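You operate a simulated robot arm through the tools that you are given. There is no shell and no other tool.

You run a simulated two-armed robot. Do the job below in one go: nothing can be reset, and whatever is moved stays where it is left.

TASK
Change the glue pot and pump one dose into the black cup.
Fine: the pot on the dock is empty: white switch to CLOSED before lifting it, to OPEN once the full pot is on; the empty pot goes in the black tray; the cups stay put. Set down upright: glue pot.

The check looks at the end state, three seconds after you hand in, the way a careful person would. Anything else that was tipped, shoved, dropped, spilled or broken makes it a failure.

THE ROBOT
Two 7-joint arms with fingered hands on one trunk that stands fixed in place. Base frame: the origin is at the foot of the trunk, x ahead of it, y to its left, z up; the work surface is at about z = 0.88. Lengths are in m, angles in degrees, forces in N, time in s.
The left shoulder is at [0.07, 0.172, 1.302], the right one opposite. Each reaches about 1.156 m from its shoulder. Payload 5 kg a hand.
The tool frame of a hand sits at the grasp point between the pads (the TCP): z along the fingers, y along the line on which they close. The tips reach 0.043 m beyond it. The gripper opens to 0.144 m; its body begins 0.05 m behind the TCP. The gripper is a hand of 5 fingers: y runs from the thumb to the fingers, the wrist lies at [-0.021, -0.124, -0.221] in the tool frame, and closing takes about 1.5 s.
Orientation is told as [roll, pitch, yaw] about the base's x, y, z axes, in that order, counted from this pose: with the fingers straight down and the wrist toward the robot, the tool's x, y and z point along [0, 1, 0], [1, 0, 0] and [0, 0, -1] of the base frame.

THE INTERFACE
- The arms move only by the tool step_arm. It takes "left_steps", "right_steps" or both (then of equal length, played together; a hand with none holds still); each is one flat list of numbers, 7 for each row, row after row: the gripper command, from -1 (fully open) to 1 (shut), values between in proportion, then the shift along the tool's x, y, z in units of 40 mm (1.0 is 40 mm), then the turn, a rotation vector about the tool's x, y, z in units of 4 degrees (1.0 is 4 degrees). In form: [hand, tx, ty, tz, rx, ry, rz, hand, tx, ty, tz, rx, ry, rz, ...]. A call has 1 to 20 rows; each row shifts and turns the commanded pose from where the row before left it, along the tool's axes as they then stand. A call with a number of a shift or a turn outside -1 to 1 is refused whole. Rows are played at 5 a second. More than 0.05 m and 8.6 degrees between two rows, or a gripper value outside its range, and nothing of the call is played. Where a pose cannot be reached the arm comes as near as it can. A force on the tool above 50 N (or 10 N above the force at the start of the call, whichever is more), or a blocked arm, ends the call early, and 0.2 s more pass. Each finger travels about 0.045 m/s and halts on what it meets, pressing with about 32 N; the grip force reading is that of the motor and also rises with nothing between the fingers. The clock runs only during rows and for 0.2 s after the last one: add rows that do not move to give the fingers time. It gives the time, the measured TCP pose, the force on the tool (base axes), the opening and the grip force at its end, in the units of the frame above (readings bear some noise), with the torque about the TCP (base axes, N m) and any sound that the robot's microphone picked up.
- Cameras (640 x 400 px; columns grow to the right, rows downward): "scene" is now at [0.1295, -0.0388, 1.5358]; the picture's right is [-0.44, -0.90, 0.00], its down [-0.53, 0.26, -0.80] and it looks along [0.72, -0.36, -0.59] (base axes); focal length 341 px, centre (320, 200). "left" rides on the left gripper at [-0.086, -0.108, -0.168] in its tool frame; the picture's right is [-0.80, -0.28, 0.53], its down [0.54, -0.73, 0.42] and it looks along [0.27, 0.63, 0.73] (tool axes); focal length 275 px, centre (320, 200). "right" rides on the right gripper at [0.086, -0.109, -0.168] in its tool frame; the picture's right is [-0.80, 0.28, -0.53], its down [-0.54, -0.73, 0.42] and it looks along [-0.27, 0.63, 0.73] (tool axes); focal length 275 px, centre (320, 200). There is no depth. A picture from a camera that has moved, and an enlarged one, comes with that camera's place and axes in the base frame and with its lens.
- get_image(camera): a new picture of that camera. The clock stands still meanwhile.
- slide_trunk(by): slides the trunk up (or, below 0, down) by that many m; the arms and the scene camera ride with it, the base frame stays. It gives what a move gives, with no picture.
- hand_shape(shape, hand): the hand has 5 fingers and takes this shape, open, in about a second: jaw (thumb against the fingers, like two jaws); tri (thumb and two fingers); tip (a fingertip pinch); poke (one finger out to press); point (the index stretched); flat (the hand flat); cup (the hand cupped); fist (a fist). The gripper value then closes the fingers along that shape, each until it touches; the sizes above hold for jaw. It gives what a move gives, with no picture.
- aim_head(pan, tilt): turns the head with the scene camera to pan (to the left, within 86 degrees either way) and tilt (down, from -29 to 69), counted from straight ahead of the robot. It gives what a move gives.
- zoom(camera, box): a new picture of the part [left, top, right, bottom] of that camera's present view, enlarged. The clock stands still meanwhile.
- hand_in(): hands the job in; it is judged then, once.

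Places have to be worked out from the pictures, the camera data and where the tool is seen. Open the grippers and draw the arms clear of the work before you hand the job in, unless the task says otherwise.

The tools are called by a JSON object that holds its "method" and its "body". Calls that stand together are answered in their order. step_arm: Moves the arms, as the interface text tells. Its arguments: {"type":"object","properties":{"left_steps":{"type":"array"},"right_steps":{"type":"array"}},"required":[]} The other tools are called the same way: slide_trunk (by) moves the trunk up or down; hand_shape (shape, hand) gives the hand a shape; aim_head (pan, tilt) turns the head that bears the scene camera; get_image (camera) takes a picture; zoom (camera, box) takes an enlarged picture of a part of a camera's view; hand_in () hands the job in.

At the start:

```text
time: 0.0
left_tool_pos: [0.8568, 0.0183, 1.3019]
left_orientation: [0.0, 0.0, 0.0]
left_wrist_force: [0.3, -0.4, -0.5]
left_torque: [0.03, 0.01, -0.02]
left_width: 0.1436
left_gripper_force: 0.0
left_shape: jaw
right_tool_pos: [0.5606, -0.6157, 1.2658]
right_orientation: [0.0, 0.0, 0.0]
right_wrist_force: [0.4, -0.4, 0.0]
right_torque: [0.02, 0.0, 0.0]
right_width: 0.1437
right_gripper_force: 0.0
right_shape: jaw
trunk travel left (down, up): [-0.4, 0.54]
head pan, tilt (commanded): [-26.3, 36.4]
```

scene: 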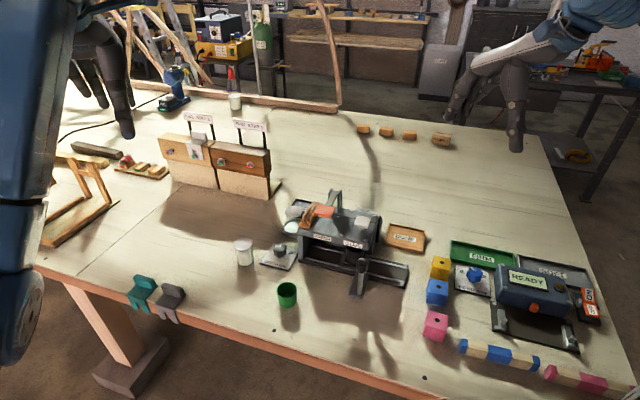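
right: 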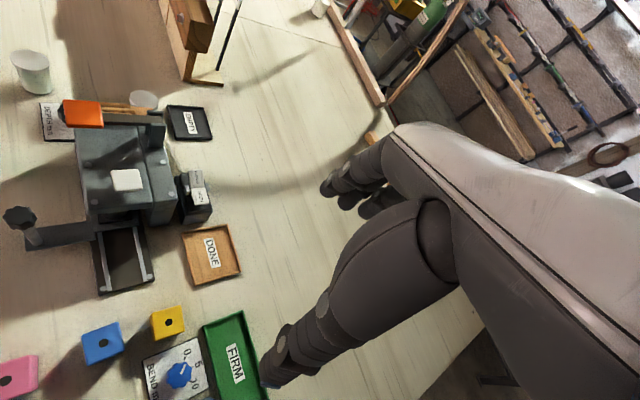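
left: 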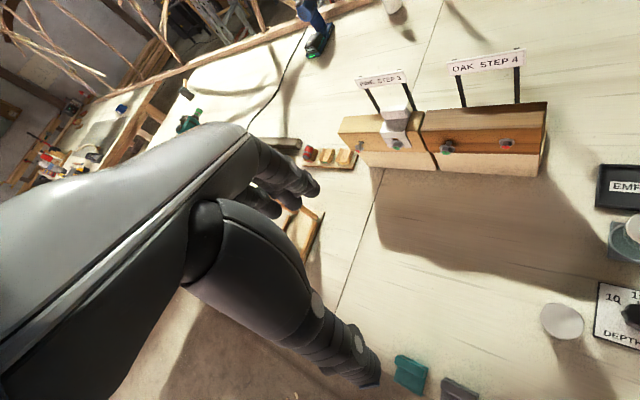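

I start by looking closely at the scene: I need to find the glue pot dock, the white switch, the black cup, the black tray and the full pot.

{"method": "zoom", "body": {"camera": "scene", "box": [220, 170, 420, 320]}}

{"method": "zoom", "body": {"camera": "scene", "box": [420, 220, 640, 400]}}

{"method": "zoom", "body": {"camera": "scene", "box": [40, 90, 300, 270]}}

{"method": "zoom", "body": {"camera": "right", "box": [0, 40, 260, 300]}}

```text
2.67 times, centred on (320, 245) of scene
camera zoom: at [0.1295, -0.0388, 1.5358], right [-0.44, -0.9, 0.0], down [-0.53, 0.26, -0.8], along [0.72, -0.36, -0.59], focal length 910 px, centre (320, 80)
```

zoom: 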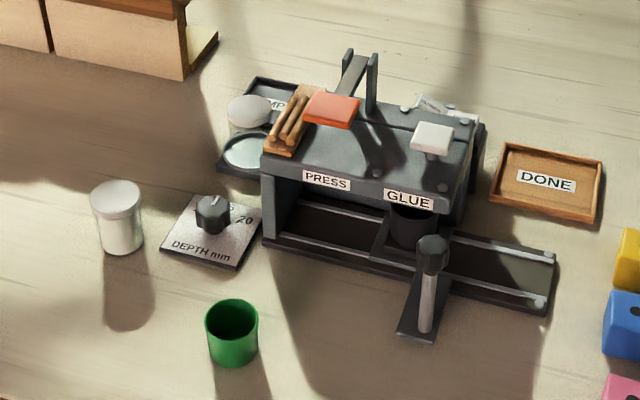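

```text
2.22 times, centred on (530, 310) of scene
camera zoom: at [0.1295, -0.0388, 1.5358], right [-0.44, -0.9, 0.0], down [-0.53, 0.26, -0.8], along [0.72, -0.36, -0.59], focal length 758 px, centre (-147, -44)
```

zoom: 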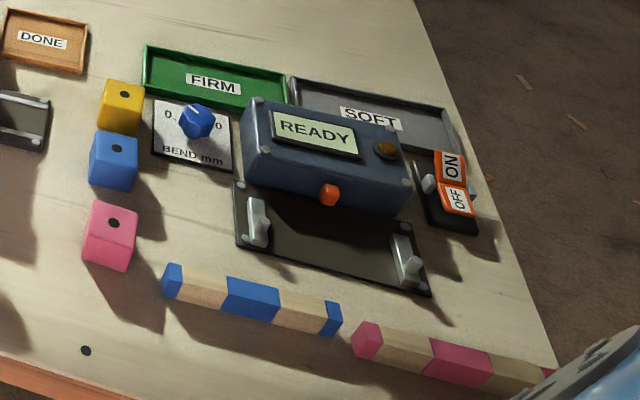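

```text
2.22 times, centred on (170, 180) of scene
camera zoom: at [0.1295, -0.0388, 1.5358], right [-0.44, -0.9, 0.0], down [-0.53, 0.26, -0.8], along [0.72, -0.36, -0.59], focal length 758 px, centre (653, 244)
```

zoom: 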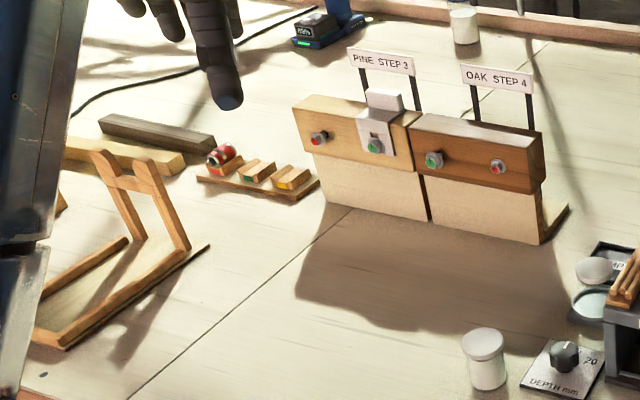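

```text
1.54 times, centred on (130, 170) of right
camera zoom: at [0.4519, -0.5296, 1.4354], right [0.28, -0.8, 0.53], down [-0.73, -0.54, -0.42], along [0.63, -0.27, -0.73], focal length 424 px, centre (612, 246)
```

zoom: 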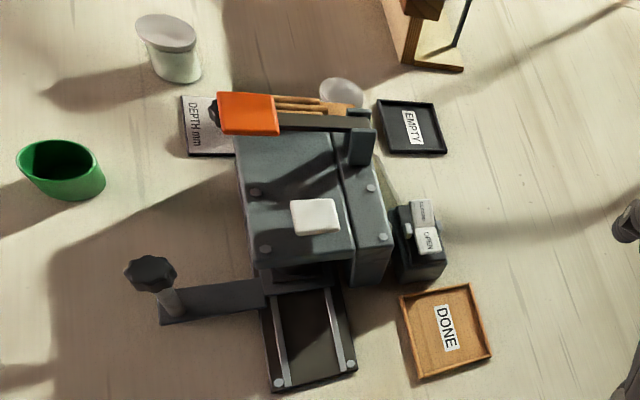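

The press station has an orange PRESS and a white GLUE pad, a white OPEN/CLOSED rocker behind, an EMPTY black tray, and a pot on the left dock. I zoom in further for details.

{"method": "zoom", "body": {"camera": "scene", "box": [225, 185, 305, 275]}}

{"method": "zoom", "body": {"camera": "scene", "box": [320, 190, 420, 300]}}

{"method": "zoom", "body": {"camera": "right", "box": [0, 30, 130, 160]}}

{"method": "zoom", "body": {"camera": "right", "box": [100, 70, 250, 250]}}

{"method": "zoom", "body": {"camera": "left", "box": [500, 140, 640, 360]}}

{"method": "zoom", "body": {"camera": "scene", "box": [200, 60, 280, 120]}}

```text
4.44 times, centred on (265, 230) of scene
camera zoom: at [0.1295, -0.0388, 1.5358], right [-0.44, -0.9, 0.0], down [-0.53, 0.26, -0.8], along [0.72, -0.36, -0.59], focal length 1517 px, centre (564, 67)
```

zoom: 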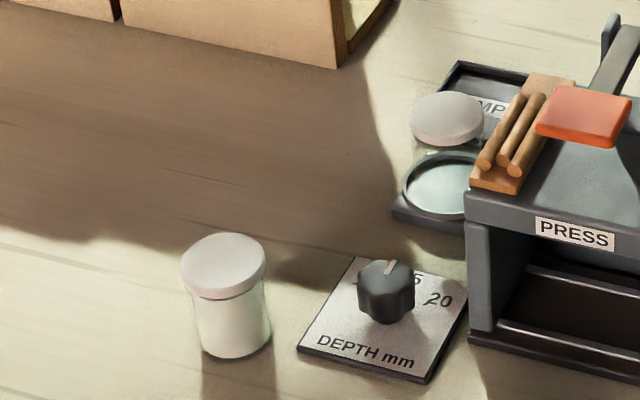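

```text
3.64 times, centred on (370, 245) of scene
camera zoom: at [0.1295, -0.0388, 1.5358], right [-0.44, -0.9, 0.0], down [-0.53, 0.26, -0.8], along [0.72, -0.36, -0.59], focal length 1241 px, centre (138, 36)
```

zoom: 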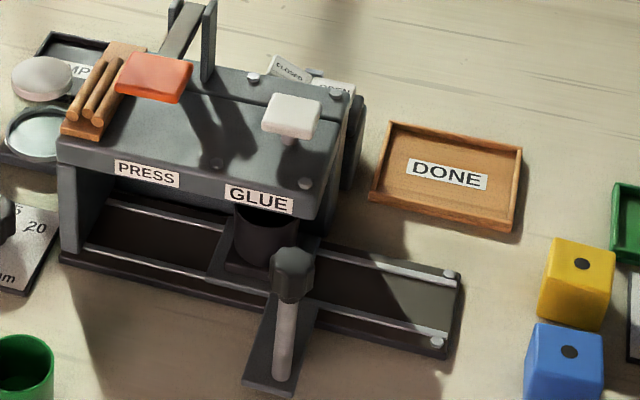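

```text
3.08 times, centred on (65, 95) of right
camera zoom: at [0.4519, -0.5296, 1.4354], right [0.28, -0.8, 0.53], down [-0.73, -0.54, -0.42], along [0.63, -0.27, -0.73], focal length 847 px, centre (1105, 523)
```

zoom: 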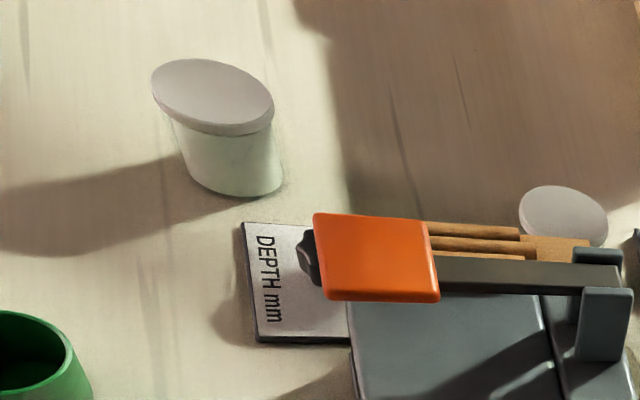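

```text
2.22 times, centred on (175, 160) of right
camera zoom: at [0.4519, -0.5296, 1.4354], right [0.28, -0.8, 0.53], down [-0.73, -0.54, -0.42], along [0.63, -0.27, -0.73], focal length 612 px, centre (642, 289)
```

zoom: 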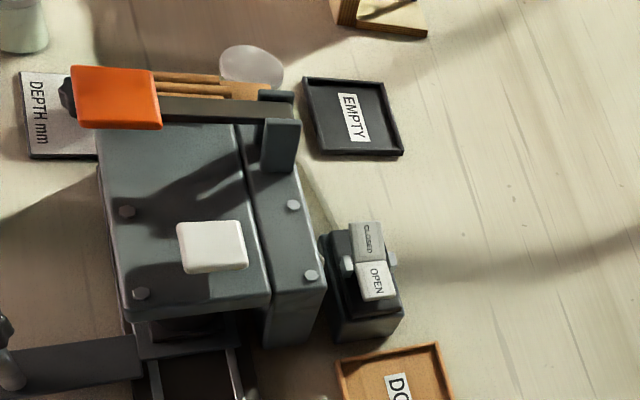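

```text
1.82 times, centred on (570, 250) of left
camera zoom: at [0.7484, -0.0668, 1.4694], right [-0.28, -0.8, -0.53], down [-0.73, 0.54, -0.42], along [0.63, 0.27, -0.73], focal length 500 px, centre (-134, 109)
```

zoom: 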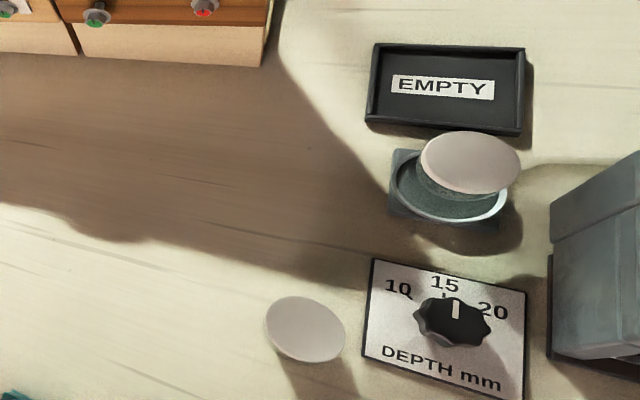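

```text
6.67 times, centred on (240, 90) of scene
camera zoom: at [0.1295, -0.0388, 1.5358], right [-0.44, -0.9, 0.0], down [-0.53, 0.26, -0.8], along [0.72, -0.36, -0.59], focal length 2275 px, centre (853, 933)
```

zoom: 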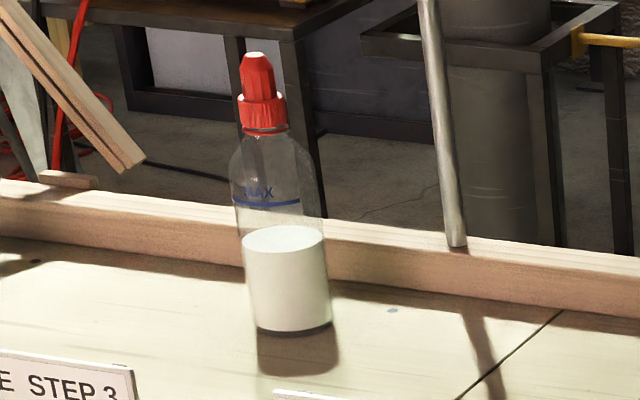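

Locations so far (triangulated): dock pot ≈ (0.827,-0.300), full pot ≈ (0.775,-0.142), EMPTY tray ≈ (0.896,-0.359), switch ≈ (0.718,-0.472,0.965), GLUE pad ≈ (0.638,-0.401,1.018). I look at the hands themselves and aim the head at the press for a better view.

{"method": "aim_head", "body": {"pan": -25, "tilt": 42}}

{"method": "zoom", "body": {"camera": "scene", "box": [420, 0, 640, 140]}}

{"method": "zoom", "body": {"camera": "right", "box": [200, 60, 520, 400]}}

{"method": "zoom", "body": {"camera": "scene", "box": [290, 140, 390, 260]}}

```text
time: 0.7
left_tool_pos: [0.8574, 0.018, 1.3009]
left_orientation: [0.0, -0.1, 0.0]
left_wrist_force: [0.3, -0.3, -0.1]
left_torque: [-0.03, 0.02, -0.01]
left_width: 0.1436
left_gripper_force: 0.0
left_shape: jaw
right_tool_pos: [0.5605, -0.6176, 1.2668]
right_orientation: [0.0, 0.0, -0.1]
right_wrist_force: [-0.3, 0.0, -0.3]
right_torque: [0.0, -0.03, 0.02]
right_width: 0.1436
right_gripper_force: 0.1
right_shape: jaw
trunk travel left (down, up): [-0.4, 0.54]
head pan, tilt (commanded): [-25.0, 42.0]
```

```text
2.86 times, centred on (530, 70) of scene
camera zoom: at [0.127, -0.0354, 1.5275], right [-0.42, -0.91, 0.0], down [-0.61, 0.28, -0.74], along [0.67, -0.31, -0.67], focal length 975 px, centre (-280, 571)
```

zoom: 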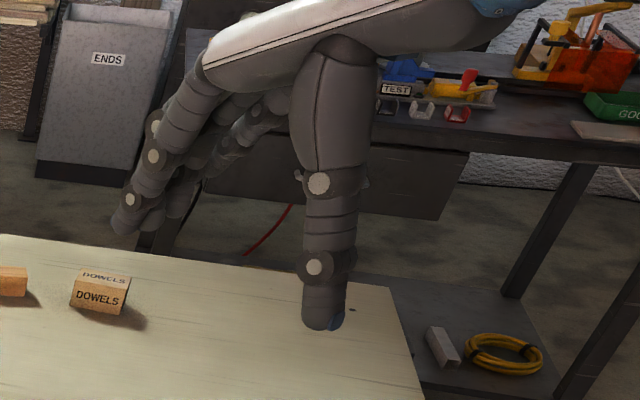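

```text
1.18 times, centred on (360, 230) of right
camera zoom: at [0.4519, -0.5296, 1.4354], right [0.28, -0.8, 0.53], down [-0.73, -0.54, -0.42], along [0.63, -0.27, -0.73], focal length 324 px, centre (273, 165)
```

zoom: 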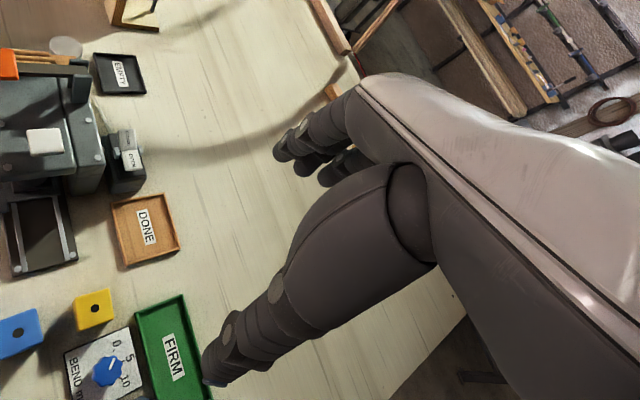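

```text
3.33 times, centred on (340, 200) of scene
camera zoom: at [0.127, -0.0354, 1.5275], right [-0.42, -0.91, 0.0], down [-0.61, 0.28, -0.74], along [0.67, -0.31, -0.67], focal length 1138 px, centre (253, 200)
```

zoom: 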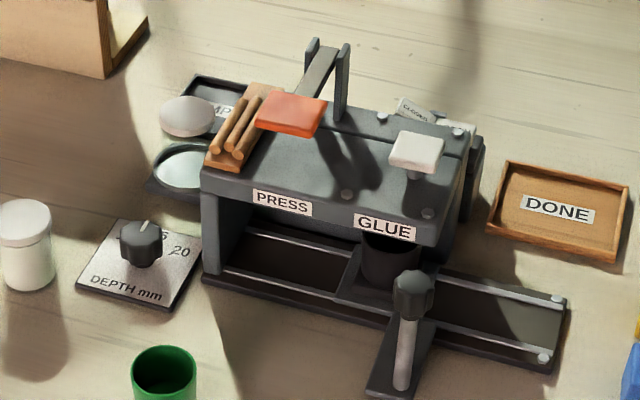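

Left arm suits the pots (its forearm comes from the front-left, clear of the machine), right arm the switch and pad. I yaw the left hand by about -45° in place (base yaw -45 = +tool z turn), aligned with the machine, to get a closer look.

{"method": "step_arm", "body": {"left_steps": [-1, 0, 0, 0, 0, 0, 1, -1, 0, 0, 0, 0, 0, 1, -1, 0, 0, 0, 0, 0, 1, -1, 0, 0, 0, 0, 0, 1, -1, 0, 0, 0, 0, 0, 1, -1, 0, 0, 0, 0, 0, 1, -1, 0, 0, 0, 0, 0, 1, -1, 0, 0, 0, 0, 0, 1, -1, 0, 0, 0, 0, 0, 1, -1, 0, 0, 0, 0, 0, 1, -1, 0, 0, 0, 0, 0, 1]}}

```text
time: 3.1
left_tool_pos: [0.8558, 0.0184, 1.3017]
left_orientation: [0.0, 0.0, -44.0]
left_wrist_force: [0.2, -0.8, -0.4]
left_torque: [0.0, -0.02, 0.0]
left_width: 0.1436
left_gripper_force: 0.1
left_shape: jaw
right_tool_pos: [0.5613, -0.6157, 1.2688]
right_orientation: [0.0, -0.1, 0.1]
right_wrist_force: [0.3, -0.4, 0.7]
right_torque: [0.03, -0.01, -0.03]
right_width: 0.1437
right_gripper_force: 0.0
right_shape: jaw
trunk travel left (down, up): [-0.4, 0.54]
head pan, tilt (commanded): [-25.0, 42.0]
```

The yaw came out as expected (-44°). I look through the left and scene cameras.

{"method": "get_image", "body": {"camera": "left"}}

{"method": "get_image", "body": {"camera": "scene"}}

```text
taken
camera left: at [0.7191, 0.0333, 1.4691], right [-0.76, -0.38, -0.53], down [-0.14, 0.89, -0.42], along [0.64, -0.24, -0.73], focal length 275 px, centre (320, 200)
```

left: 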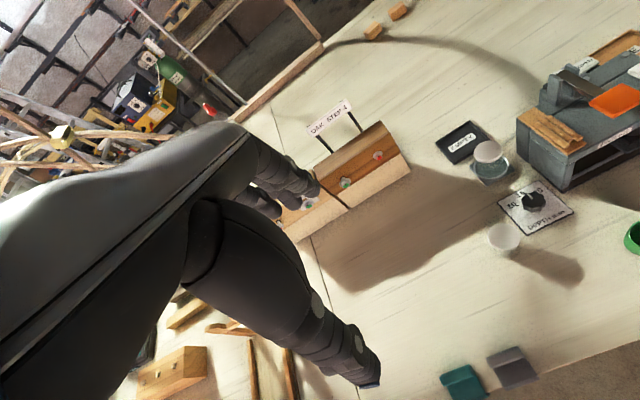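

```text
taken
camera scene: at [0.1271, -0.0353, 1.5274], right [-0.42, -0.91, 0.0], down [-0.61, 0.28, -0.74], along [0.67, -0.31, -0.67], focal length 341 px, centre (320, 200)
```

scene: 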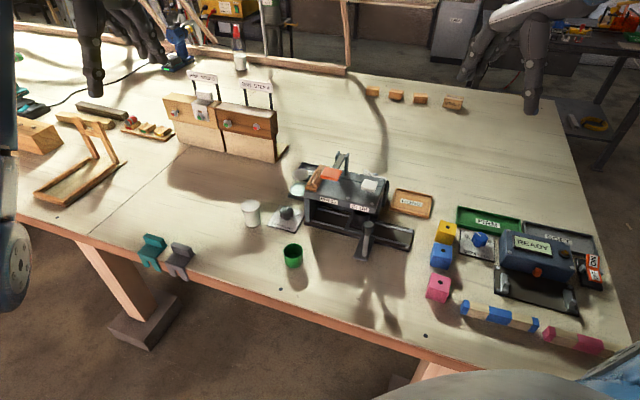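

{"method": "zoom", "body": {"camera": "left", "box": [420, 40, 640, 260]}}

{"method": "zoom", "body": {"camera": "scene", "box": [230, 140, 330, 270]}}

```text
1.82 times, centred on (530, 150) of left
camera zoom: at [0.7191, 0.0333, 1.4691], right [-0.76, -0.38, -0.53], down [-0.14, 0.89, -0.42], along [0.64, -0.24, -0.73], focal length 500 px, centre (-62, 291)
```

zoom: 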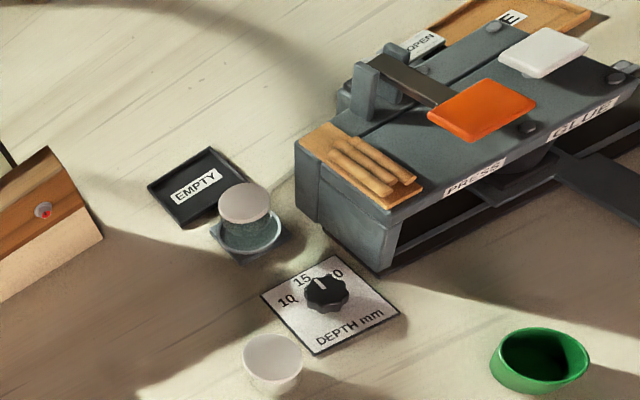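

```text
3.08 times, centred on (280, 205) of scene
camera zoom: at [0.1271, -0.0353, 1.5274], right [-0.42, -0.91, 0.0], down [-0.61, 0.28, -0.74], along [0.67, -0.31, -0.67], focal length 1050 px, centre (443, 185)
```

zoom: 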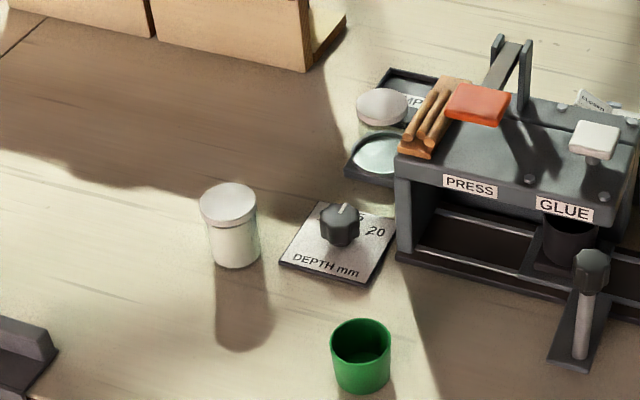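

Refined: dock lid top (0.8245,-0.299,0.952), full-pot lid top (0.773,-0.142,0.941), pots ≈0.061 m tall, lid ≈0.047 m wide; machine left face is ≈0.058 m from the dock pot centre. I put the right hand into the poke shape for the switch and look at where its fingertip is.

{"method": "hand_shape", "body": {"hand": "right", "shape": "poke"}}

{"method": "get_image", "body": {"camera": "right"}}

{"method": "zoom", "body": {"camera": "scene", "box": [420, 0, 640, 140]}}

```text
time: 4.0
left_tool_pos: [0.8573, 0.018, 1.3026]
left_orientation: [0.0, 0.0, -43.9]
left_wrist_force: [0.2, -0.1, 0.0]
left_torque: [-0.02, 0.0, 0.04]
left_width: 0.1436
left_gripper_force: 0.1
left_shape: jaw
right_tool_pos: [0.56, -0.6158, 1.2674]
right_orientation: [0.0, 0.1, -0.1]
right_wrist_force: [-0.2, -0.3, -0.4]
right_torque: [0.0, -0.02, 0.01]
right_width: 0.0
right_gripper_force: 0.0
right_shape: poke
trunk travel left (down, up): [-0.4, 0.54]
head pan, tilt (commanded): [-25.0, 42.0]
```

```text
taken
camera right: at [0.452, -0.5296, 1.4354], right [0.28, -0.8, 0.53], down [-0.73, -0.54, -0.42], along [0.63, -0.27, -0.73], focal length 275 px, centre (320, 200)
```

right: 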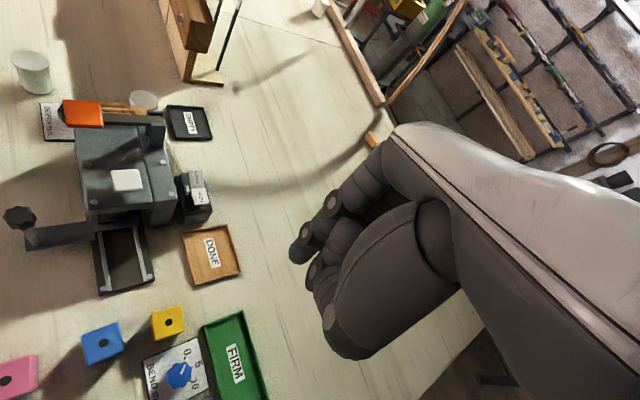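

```text
2.86 times, centred on (530, 70) of scene
camera zoom: at [0.127, -0.0354, 1.5274], right [-0.42, -0.91, 0.0], down [-0.61, 0.28, -0.74], along [0.67, -0.31, -0.67], focal length 975 px, centre (-280, 571)
```

zoom: 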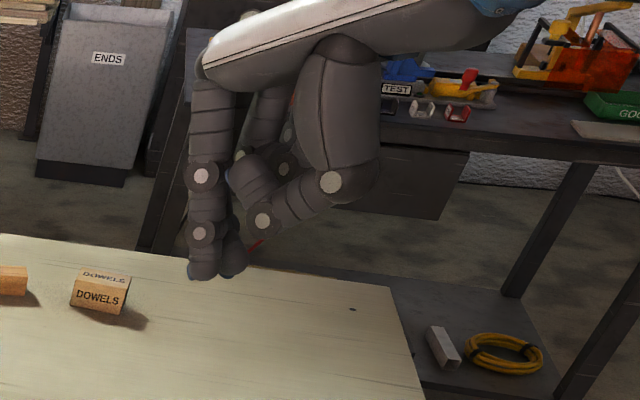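

{"method": "zoom", "body": {"camera": "right", "box": [260, 170, 420, 370]}}

{"method": "zoom", "body": {"camera": "scene", "box": [470, 20, 560, 110]}}

{"method": "zoom", "body": {"camera": "right", "box": [155, 155, 235, 235]}}

{"method": "zoom", "body": {"camera": "scene", "box": [345, 160, 405, 210]}}

```text
2.00 times, centred on (340, 270) of right
camera zoom: at [0.452, -0.5296, 1.4354], right [0.28, -0.8, 0.53], down [-0.73, -0.54, -0.42], along [0.63, -0.27, -0.73], focal length 551 px, centre (280, 60)
```

zoom: 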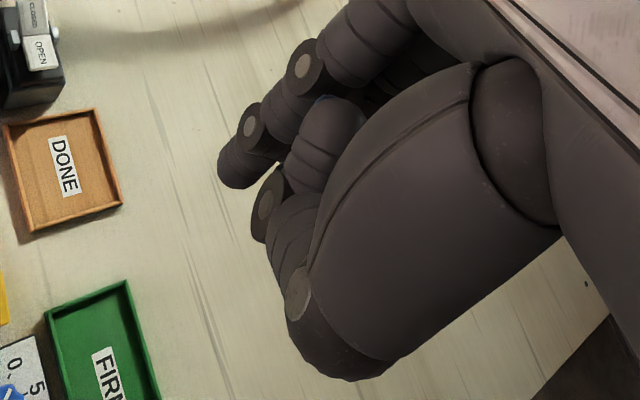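

```text
4.44 times, centred on (515, 65) of scene
camera zoom: at [0.127, -0.0354, 1.5274], right [-0.42, -0.91, 0.0], down [-0.61, 0.28, -0.74], along [0.67, -0.31, -0.67], focal length 1517 px, centre (-547, 800)
```

zoom: 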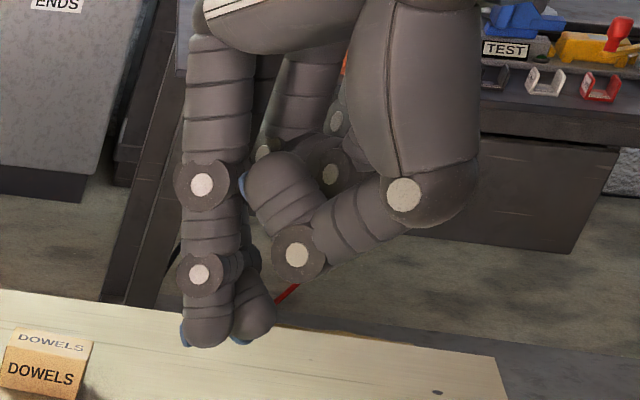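

```text
5.00 times, centred on (195, 195) of right
camera zoom: at [0.452, -0.5296, 1.4354], right [0.28, -0.8, 0.53], down [-0.73, -0.54, -0.42], along [0.63, -0.27, -0.73], focal length 1376 px, centre (945, 225)
```

zoom: 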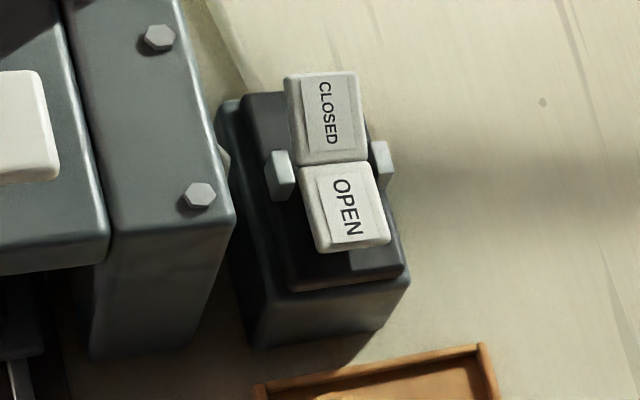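

```text
8.00 times, centred on (375, 185) of scene
camera zoom: at [0.127, -0.0354, 1.5274], right [-0.42, -0.91, 0.0], down [-0.61, 0.28, -0.74], along [0.67, -0.31, -0.67], focal length 2730 px, centre (-120, 320)
```

zoom: 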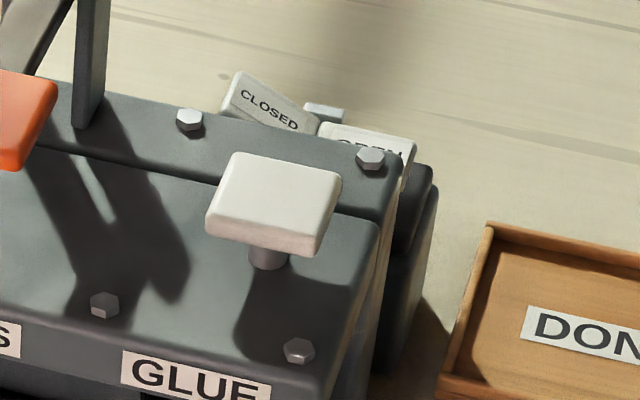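

The poke shape gives index+middle pointing down with tips ≈0.04 beyond the TCP. CLOSED half triangulates to (0.7345,-0.464,0.965) and is the raised side, so the switch is currently OPEN. I yaw the right hand to +45° in place so its body will stay behind the machine when pressing.

{"method": "step_arm", "body": {"right_steps": [-1, 0, 0, 0, 0, 0, -1, -1, 0, 0, 0, 0, 0, -1, -1, 0, 0, 0, 0, 0, -1, -1, 0, 0, 0, 0, 0, -1, -1, 0, 0, 0, 0, 0, -1, -1, 0, 0, 0, 0, 0, -1, -1, 0, 0, 0, 0, 0, -1, -1, 0, 0, 0, 0, 0, -1, -1, 0, 0, 0, 0, 0, -1, -1, 0, 0, 0, 0, 0, -1, -1, 0, 0, 0, 0, 0, -1, -1, 0, 0, 0, 0, 0, -0.25]}}

{"method": "get_image", "body": {"camera": "scene"}}

{"method": "get_image", "body": {"camera": "right"}}

```text
time: 6.6
left_tool_pos: [0.8563, 0.0187, 1.3018]
left_orientation: [0.0, 0.0, -44.1]
left_wrist_force: [0.4, 0.2, 0.5]
left_torque: [0.01, 0.01, 0.0]
left_width: 0.1437
left_gripper_force: 0.0
left_shape: jaw
right_tool_pos: [0.5596, -0.6165, 1.2673]
right_orientation: [0.1, 0.0, 45.0]
right_wrist_force: [0.0, 0.5, -0.1]
right_torque: [-0.01, 0.01, -0.01]
right_width: 0.0002
right_gripper_force: 0.1
right_shape: poke
trunk travel left (down, up): [-0.4, 0.54]
head pan, tilt (commanded): [-25.0, 42.0]
```

```text
taken
camera scene: at [0.127, -0.0353, 1.5274], right [-0.42, -0.91, 0.0], down [-0.61, 0.28, -0.74], along [0.67, -0.31, -0.67], focal length 341 px, centre (320, 200)
```

scene: 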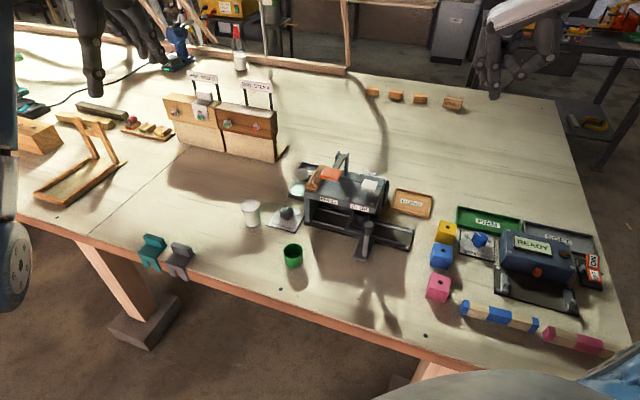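

```text
taken
camera right: at [0.4227, -0.6314, 1.4352], right [0.76, -0.36, 0.53], down [-0.13, -0.9, -0.42], along [0.63, 0.26, -0.73], focal length 275 px, centre (320, 200)
```

right: 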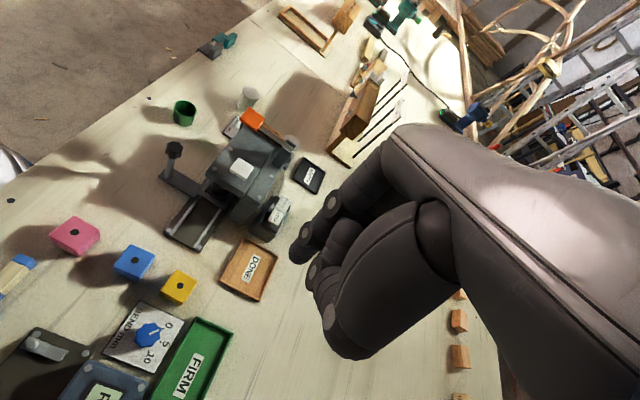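

Yaw reached 45°. I move the right hand to about 0.15 m above the switch, TCP (0.737,-0.461,1.12).

{"method": "step_arm", "body": {"right_steps": [-1, -0.049, 0.733, 0.459, 0, 0, 0, -1, -0.049, 0.733, 0.459, 0, 0, 0, -1, -0.049, 0.733, 0.459, 0, 0, 0, -1, -0.049, 0.733, 0.459, 0, 0, 0, -1, -0.049, 0.733, 0.459, 0, 0, 0, -1, -0.049, 0.733, 0.459, 0, 0, 0, -1, -0.049, 0.733, 0.459, 0, 0, 0, -1, -0.049, 0.733, 0.459, 0, 0, 0]}}

{"method": "zoom", "body": {"camera": "scene", "box": [300, 60, 460, 220]}}

{"method": "get_image", "body": {"camera": "right"}}

{"method": "get_image", "body": {"camera": "left"}}

```text
time: 8.4
left_tool_pos: [0.8583, 0.0192, 1.2986]
left_orientation: [-0.1, 0.1, -44.0]
left_wrist_force: [1.1, 0.4, -0.1]
left_torque: [-0.01, 0.01, -0.06]
left_width: 0.1435
left_gripper_force: 0.0
left_shape: jaw
right_tool_pos: [0.7373, -0.4642, 1.1198]
right_orientation: [0.0, 0.1, 45.1]
right_wrist_force: [0.6, 0.5, -0.4]
right_torque: [-0.02, 0.1, 0.0]
right_width: 0.0
right_gripper_force: 0.0
right_shape: poke
trunk travel left (down, up): [-0.4, 0.54]
head pan, tilt (commanded): [-25.0, 42.0]
```

```text
2.50 times, centred on (380, 140) of scene
camera zoom: at [0.1293, -0.0346, 1.5272], right [-0.42, -0.91, 0.0], down [-0.61, 0.28, -0.74], along [0.67, -0.31, -0.67], focal length 853 px, centre (170, 350)
```

zoom: 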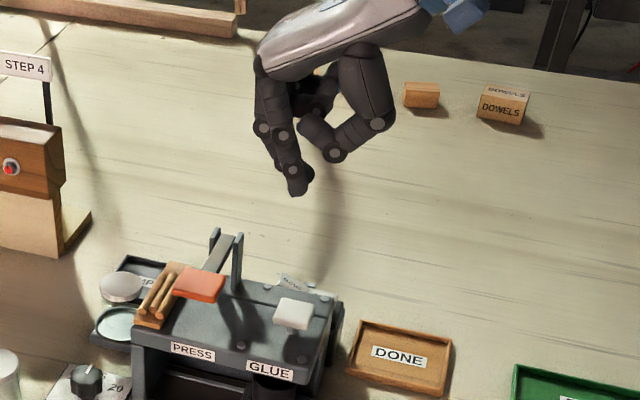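

```text
taken
camera right: at [0.6013, -0.4778, 1.2883], right [0.76, -0.36, 0.53], down [-0.13, -0.9, -0.42], along [0.63, 0.25, -0.73], focal length 275 px, centre (320, 200)
```

right: 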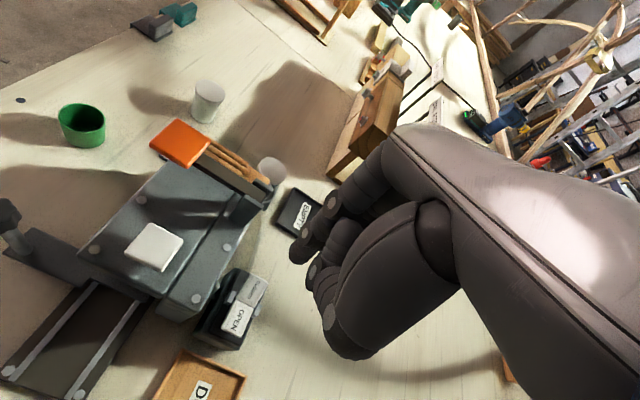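

```text
taken
camera left: at [0.7213, 0.0333, 1.4678], right [-0.76, -0.38, -0.53], down [-0.15, 0.89, -0.42], along [0.63, -0.24, -0.73], focal length 275 px, centre (320, 200)
```

left: 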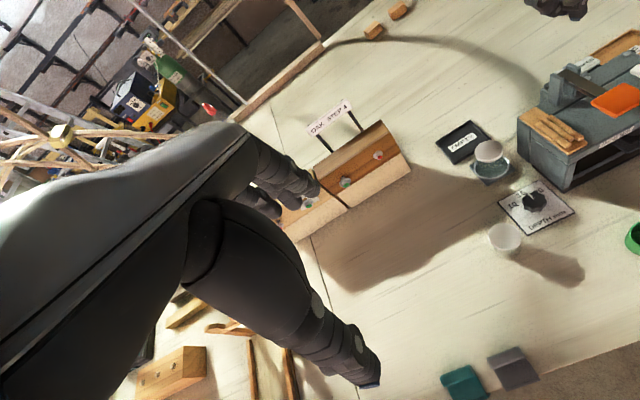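

The fingertips are right above the CLOSED half. I lower to TCP z≈1.03 (tips ≈0.99, ~2 cm above the plate) with a slight lateral correction and check.

{"method": "step_arm", "body": {"right_steps": [-1, -0.03, 0.02, 0.45, 0, 0, 0, -1, -0.03, 0.02, 0.45, 0, 0, 0, -1, -0.03, 0.02, 0.45, 0, 0, 0, -1, 0, 0, 0.45, 0, 0, 0, -1, 0, 0, 0.45, 0, 0, 0, -1, 0, 0, 0, 0, 0, 0]}}

{"method": "zoom", "body": {"camera": "scene", "box": [325, 100, 425, 220]}}

{"method": "get_image", "body": {"camera": "right"}}

```text
time: 9.8
left_tool_pos: [0.8557, 0.0188, 1.3034]
left_orientation: [0.0, 0.0, -44.0]
left_wrist_force: [0.5, 0.3, 0.0]
left_torque: [-0.02, -0.01, 0.04]
left_width: 0.1436
left_gripper_force: 0.1
left_shape: jaw
right_tool_pos: [0.7406, -0.4607, 1.0318]
right_orientation: [0.0, 0.0, 45.1]
right_wrist_force: [-0.7, 0.0, -0.4]
right_torque: [-0.02, -0.03, -0.01]
right_width: 0.0
right_gripper_force: 0.1
right_shape: poke
trunk travel left (down, up): [-0.4, 0.54]
head pan, tilt (commanded): [-25.0, 42.0]
```

```text
3.33 times, centred on (375, 160) of scene
camera zoom: at [0.1264, -0.0352, 1.5275], right [-0.42, -0.91, 0.0], down [-0.61, 0.28, -0.74], along [0.67, -0.31, -0.67], focal length 1138 px, centre (137, 333)
```

zoom: 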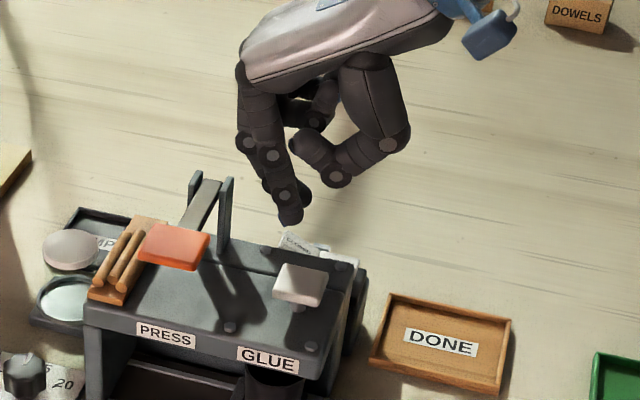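

```text
taken
camera right: at [0.6036, -0.4769, 1.1989], right [0.76, -0.36, 0.53], down [-0.13, -0.9, -0.42], along [0.63, 0.25, -0.73], focal length 275 px, centre (320, 200)
```

right: 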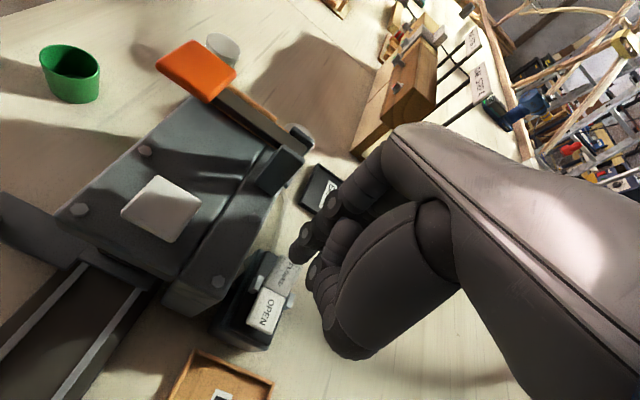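

The tips appear aligned over the CLOSED plate in both views. I zoom once to confirm before pressing.

{"method": "zoom", "body": {"camera": "right", "box": [230, 200, 350, 330]}}

{"method": "zoom", "body": {"camera": "scene", "box": [385, 145, 435, 195]}}

{"method": "zoom", "body": {"camera": "scene", "box": [340, 145, 400, 195]}}

```text
3.08 times, centred on (290, 265) of right
camera zoom: at [0.6036, -0.4769, 1.1989], right [0.76, -0.36, 0.53], down [-0.13, -0.9, -0.42], along [0.63, 0.25, -0.73], focal length 847 px, centre (412, 0)
```

zoom: 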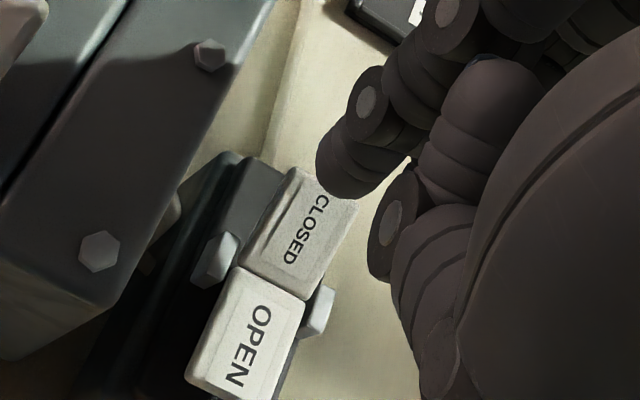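

```text
8.00 times, centred on (410, 170) of scene
camera zoom: at [0.1264, -0.0352, 1.5275], right [-0.42, -0.91, 0.0], down [-0.61, 0.28, -0.74], along [0.67, -0.31, -0.67], focal length 2730 px, centre (-400, 440)
```

zoom: 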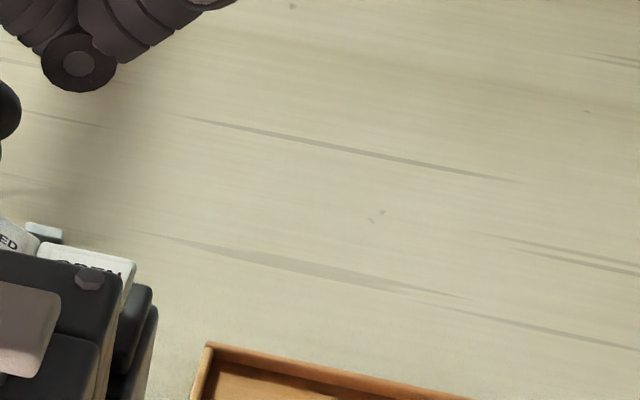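

```text
8.00 times, centred on (370, 170) of scene
camera zoom: at [0.1264, -0.0352, 1.5275], right [-0.42, -0.91, 0.0], down [-0.61, 0.28, -0.74], along [0.67, -0.31, -0.67], focal length 2730 px, centre (-80, 440)
```

zoom: 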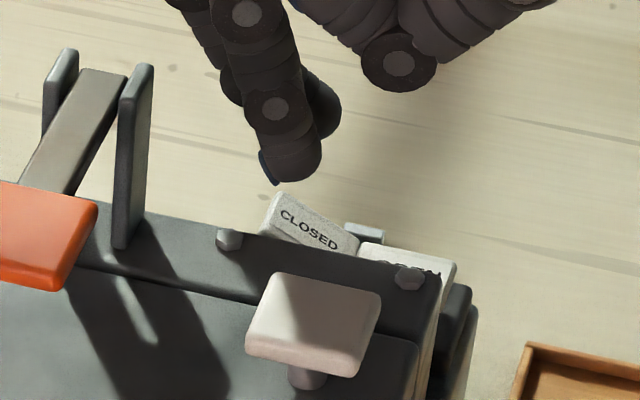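

Index tip is over the CLOSED half. I press down in small steps and watch force and sound.

{"method": "step_arm", "body": {"right_steps": [-1, 0, 0, 0.25, 0, 0, 0, -1, 0, 0, 0.25, 0, 0, 0, -1, 0, 0, 0.2, 0, 0, 0, -1, 0, 0, 0.2, 0, 0, 0, -1, 0, 0, 0.1, 0, 0, 0]}}

{"method": "zoom", "body": {"camera": "scene", "box": [340, 145, 400, 195]}}

{"method": "zoom", "body": {"camera": "right", "box": [230, 200, 350, 330]}}

```text
time: 11.0
left_tool_pos: [0.8534, 0.0198, 1.3057]
left_orientation: [0.1, -0.2, -44.0]
left_wrist_force: [-0.7, 0.8, -0.2]
left_torque: [0.03, 0.01, -0.02]
left_width: 0.1436
left_gripper_force: 0.0
left_shape: jaw
right_tool_pos: [0.7418, -0.4608, 0.9978]
right_orientation: [-0.4, -0.4, 45.0]
right_wrist_force: [0.1, -3.6, 39.5]
right_torque: [-0.07, 0.03, 0.06]
right_width: 0.0002
right_gripper_force: 0.1
right_shape: poke
trunk travel left (down, up): [-0.4, 0.54]
head pan, tilt (commanded): [-25.0, 42.0]
```

```text
8.00 times, centred on (370, 170) of scene
camera zoom: at [0.1229, -0.0335, 1.5286], right [-0.42, -0.91, 0.0], down [-0.6, 0.28, -0.74], along [0.68, -0.32, -0.67], focal length 2730 px, centre (-80, 440)
```

zoom: 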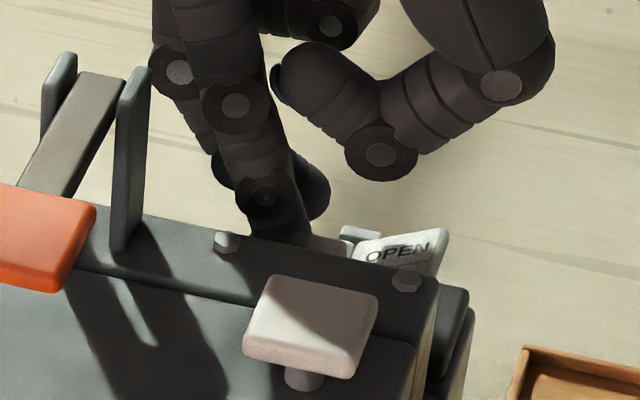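

```text
3.08 times, centred on (290, 265) of right
camera zoom: at [0.6026, -0.476, 1.1643], right [0.76, -0.36, 0.54], down [-0.13, -0.9, -0.42], along [0.64, 0.25, -0.73], focal length 847 px, centre (412, 0)
```

zoom: 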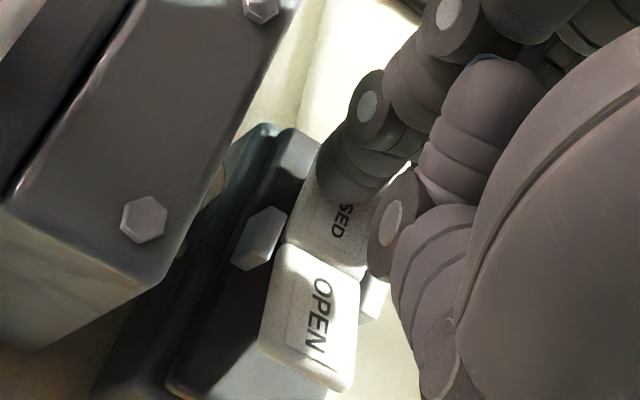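

The OPEN half has risen and the CLOSED half is down; 39 N says it's bottomed. I raise the hand straight up and check that it stays.

{"method": "step_arm", "body": {"right_steps": [-1, 0, 0, -0.3, 0, 0, 0, -1, 0, 0, -0.6, 0, 0, 0, -1, 0, 0, -0.8, 0, 0, 0, -1, 0, 0, -0.9, 0, 0, 0, -1, 0, 0, -0.9, 0, 0, 0, -1, 0, 0, 0, 0, 0, 0]}}

{"method": "zoom", "body": {"camera": "scene", "box": [340, 145, 400, 195]}}

{"method": "zoom", "body": {"camera": "right", "box": [170, 200, 300, 330]}}

```text
time: 12.4
left_tool_pos: [0.8566, 0.0184, 1.3024]
left_orientation: [0.0, -0.1, -44.0]
left_wrist_force: [-0.7, 0.3, 0.0]
left_torque: [0.02, 0.01, 0.01]
left_width: 0.1439
left_gripper_force: 0.0
left_shape: jaw
right_tool_pos: [0.7416, -0.461, 1.1275]
right_orientation: [0.0, 0.0, 45.1]
right_wrist_force: [-0.9, 0.5, -0.6]
right_torque: [0.02, 0.01, -0.01]
right_width: 0.0
right_gripper_force: 0.1
right_shape: poke
trunk travel left (down, up): [-0.4, 0.54]
head pan, tilt (commanded): [-25.0, 42.0]
```

```text
8.00 times, centred on (370, 170) of scene
camera zoom: at [0.1274, -0.0358, 1.5274], right [-0.42, -0.91, 0.0], down [-0.61, 0.28, -0.74], along [0.67, -0.31, -0.67], focal length 2730 px, centre (-80, 440)
```

zoom: 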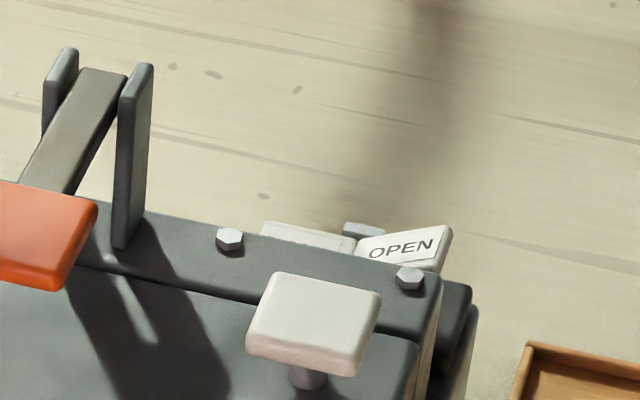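

```text
3.08 times, centred on (235, 265) of right
camera zoom: at [0.6036, -0.4764, 1.2969], right [0.76, -0.36, 0.53], down [-0.13, -0.9, -0.42], along [0.63, 0.25, -0.73], focal length 847 px, centre (582, 0)
```

zoom: 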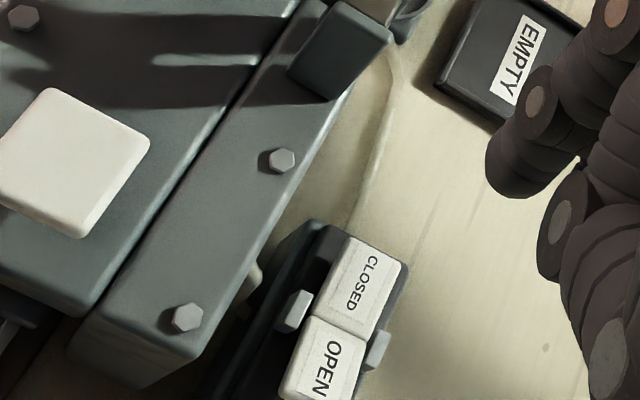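

The switch now holds at CLOSED. I back the right hand off to the rear right and up, where its camera can still watch the dock.

{"method": "step_arm", "body": {"right_steps": [-1, 0, -0.4, -0.7, 0, 0, 0, -1, 0, -0.8, -0.5, 0, 0, 0, -1, 0, -0.8, -0.5, 0, 0, 0, -1, 0, -0.8, -0.5, 0, 0, 0, -1, 0, -0.8, -0.5, 0, 0, 0, -1, 0, -0.8, -0.4, 0, 0, 0, -1, 0, -0.6, 0, 0, 0, 0]}}

{"method": "get_image", "body": {"camera": "right"}}

```text
time: 14.0
left_tool_pos: [0.8565, 0.0174, 1.3019]
left_orientation: [0.0, 0.0, -44.0]
left_wrist_force: [-0.2, 0.7, 1.0]
left_torque: [0.01, -0.01, 0.01]
left_width: 0.1436
left_gripper_force: 0.0
left_shape: jaw
right_tool_pos: [0.6012, -0.6047, 1.2537]
right_orientation: [0.0, 0.0, 45.1]
right_wrist_force: [0.3, -0.1, 0.7]
right_torque: [0.02, -0.03, -0.02]
right_width: 0.0
right_gripper_force: 0.0
right_shape: poke
trunk travel left (down, up): [-0.4, 0.54]
head pan, tilt (commanded): [-25.0, 42.0]
```

```text
taken
camera right: at [0.4638, -0.6206, 1.4225], right [0.76, -0.36, 0.53], down [-0.13, -0.9, -0.42], along [0.63, 0.26, -0.73], focal length 275 px, centre (320, 200)
```

right: 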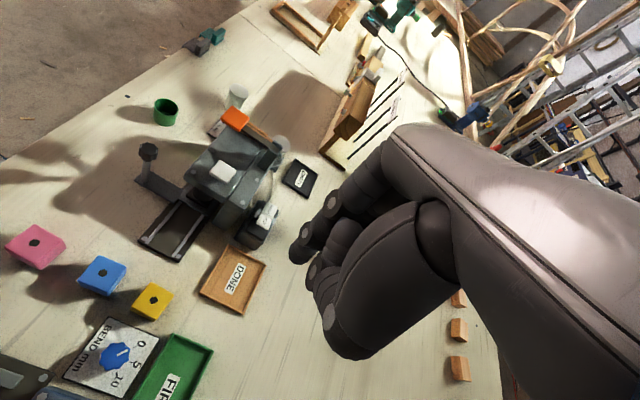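

Now the left hand: I pre-close the jaw to about 0.085 m in free air to see how the fingers sit relative to the TCP.

{"method": "step_arm", "body": {"left_steps": [-0.2, 0, 0, 0, 0, 0, 0, -0.2, 0, 0, 0, 0, 0, 0, -0.2, 0, 0, 0, 0, 0, 0, -0.2, 0, 0, 0, 0, 0, 0, -0.2, 0, 0, 0, 0, 0, 0]}}

{"method": "get_image", "body": {"camera": "left"}}

{"method": "zoom", "body": {"camera": "scene", "box": [40, 0, 200, 110]}}

```text
time: 15.2
left_tool_pos: [0.8556, 0.0191, 1.3021]
left_orientation: [0.0, -0.1, -44.0]
left_wrist_force: [0.1, 0.1, 0.3]
left_torque: [-0.01, 0.0, 0.02]
left_width: 0.0871
left_gripper_force: 0.1
left_shape: jaw
right_tool_pos: [0.6019, -0.6037, 1.255]
right_orientation: [-0.1, 0.0, 45.0]
right_wrist_force: [0.2, -0.6, 0.5]
right_torque: [-0.02, -0.02, 0.01]
right_width: 0.0003
right_gripper_force: 0.0
right_shape: poke
trunk travel left (down, up): [-0.4, 0.54]
head pan, tilt (commanded): [-25.0, 42.0]
```

```text
taken
camera left: at [0.7189, 0.0328, 1.4692], right [-0.76, -0.38, -0.53], down [-0.15, 0.89, -0.42], along [0.64, -0.24, -0.73], focal length 275 px, centre (320, 200)
```

left: 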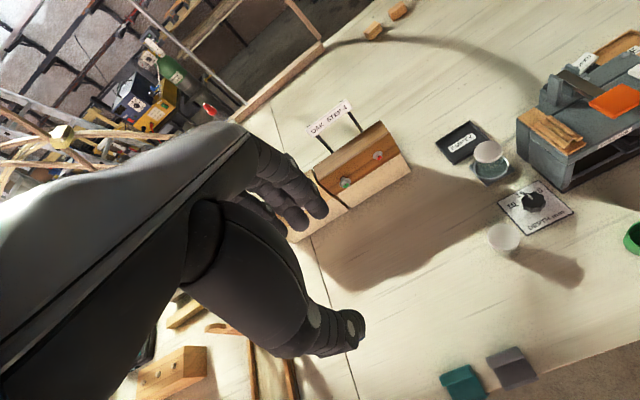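

```text
3.64 times, centred on (120, 55) of scene
camera zoom: at [0.1269, -0.0355, 1.5274], right [-0.42, -0.91, 0.0], down [-0.61, 0.28, -0.74], along [0.67, -0.31, -0.67], focal length 1241 px, centre (1047, 727)
```

zoom: 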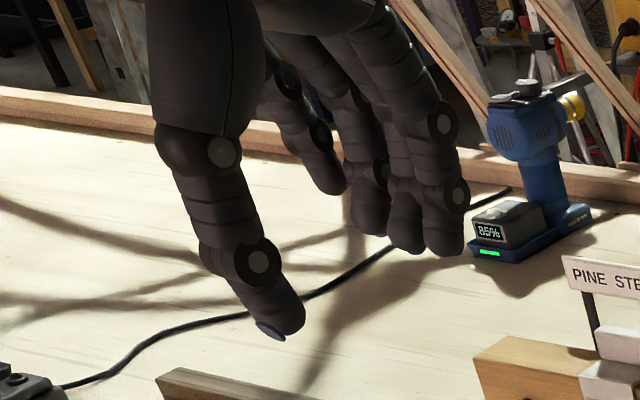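

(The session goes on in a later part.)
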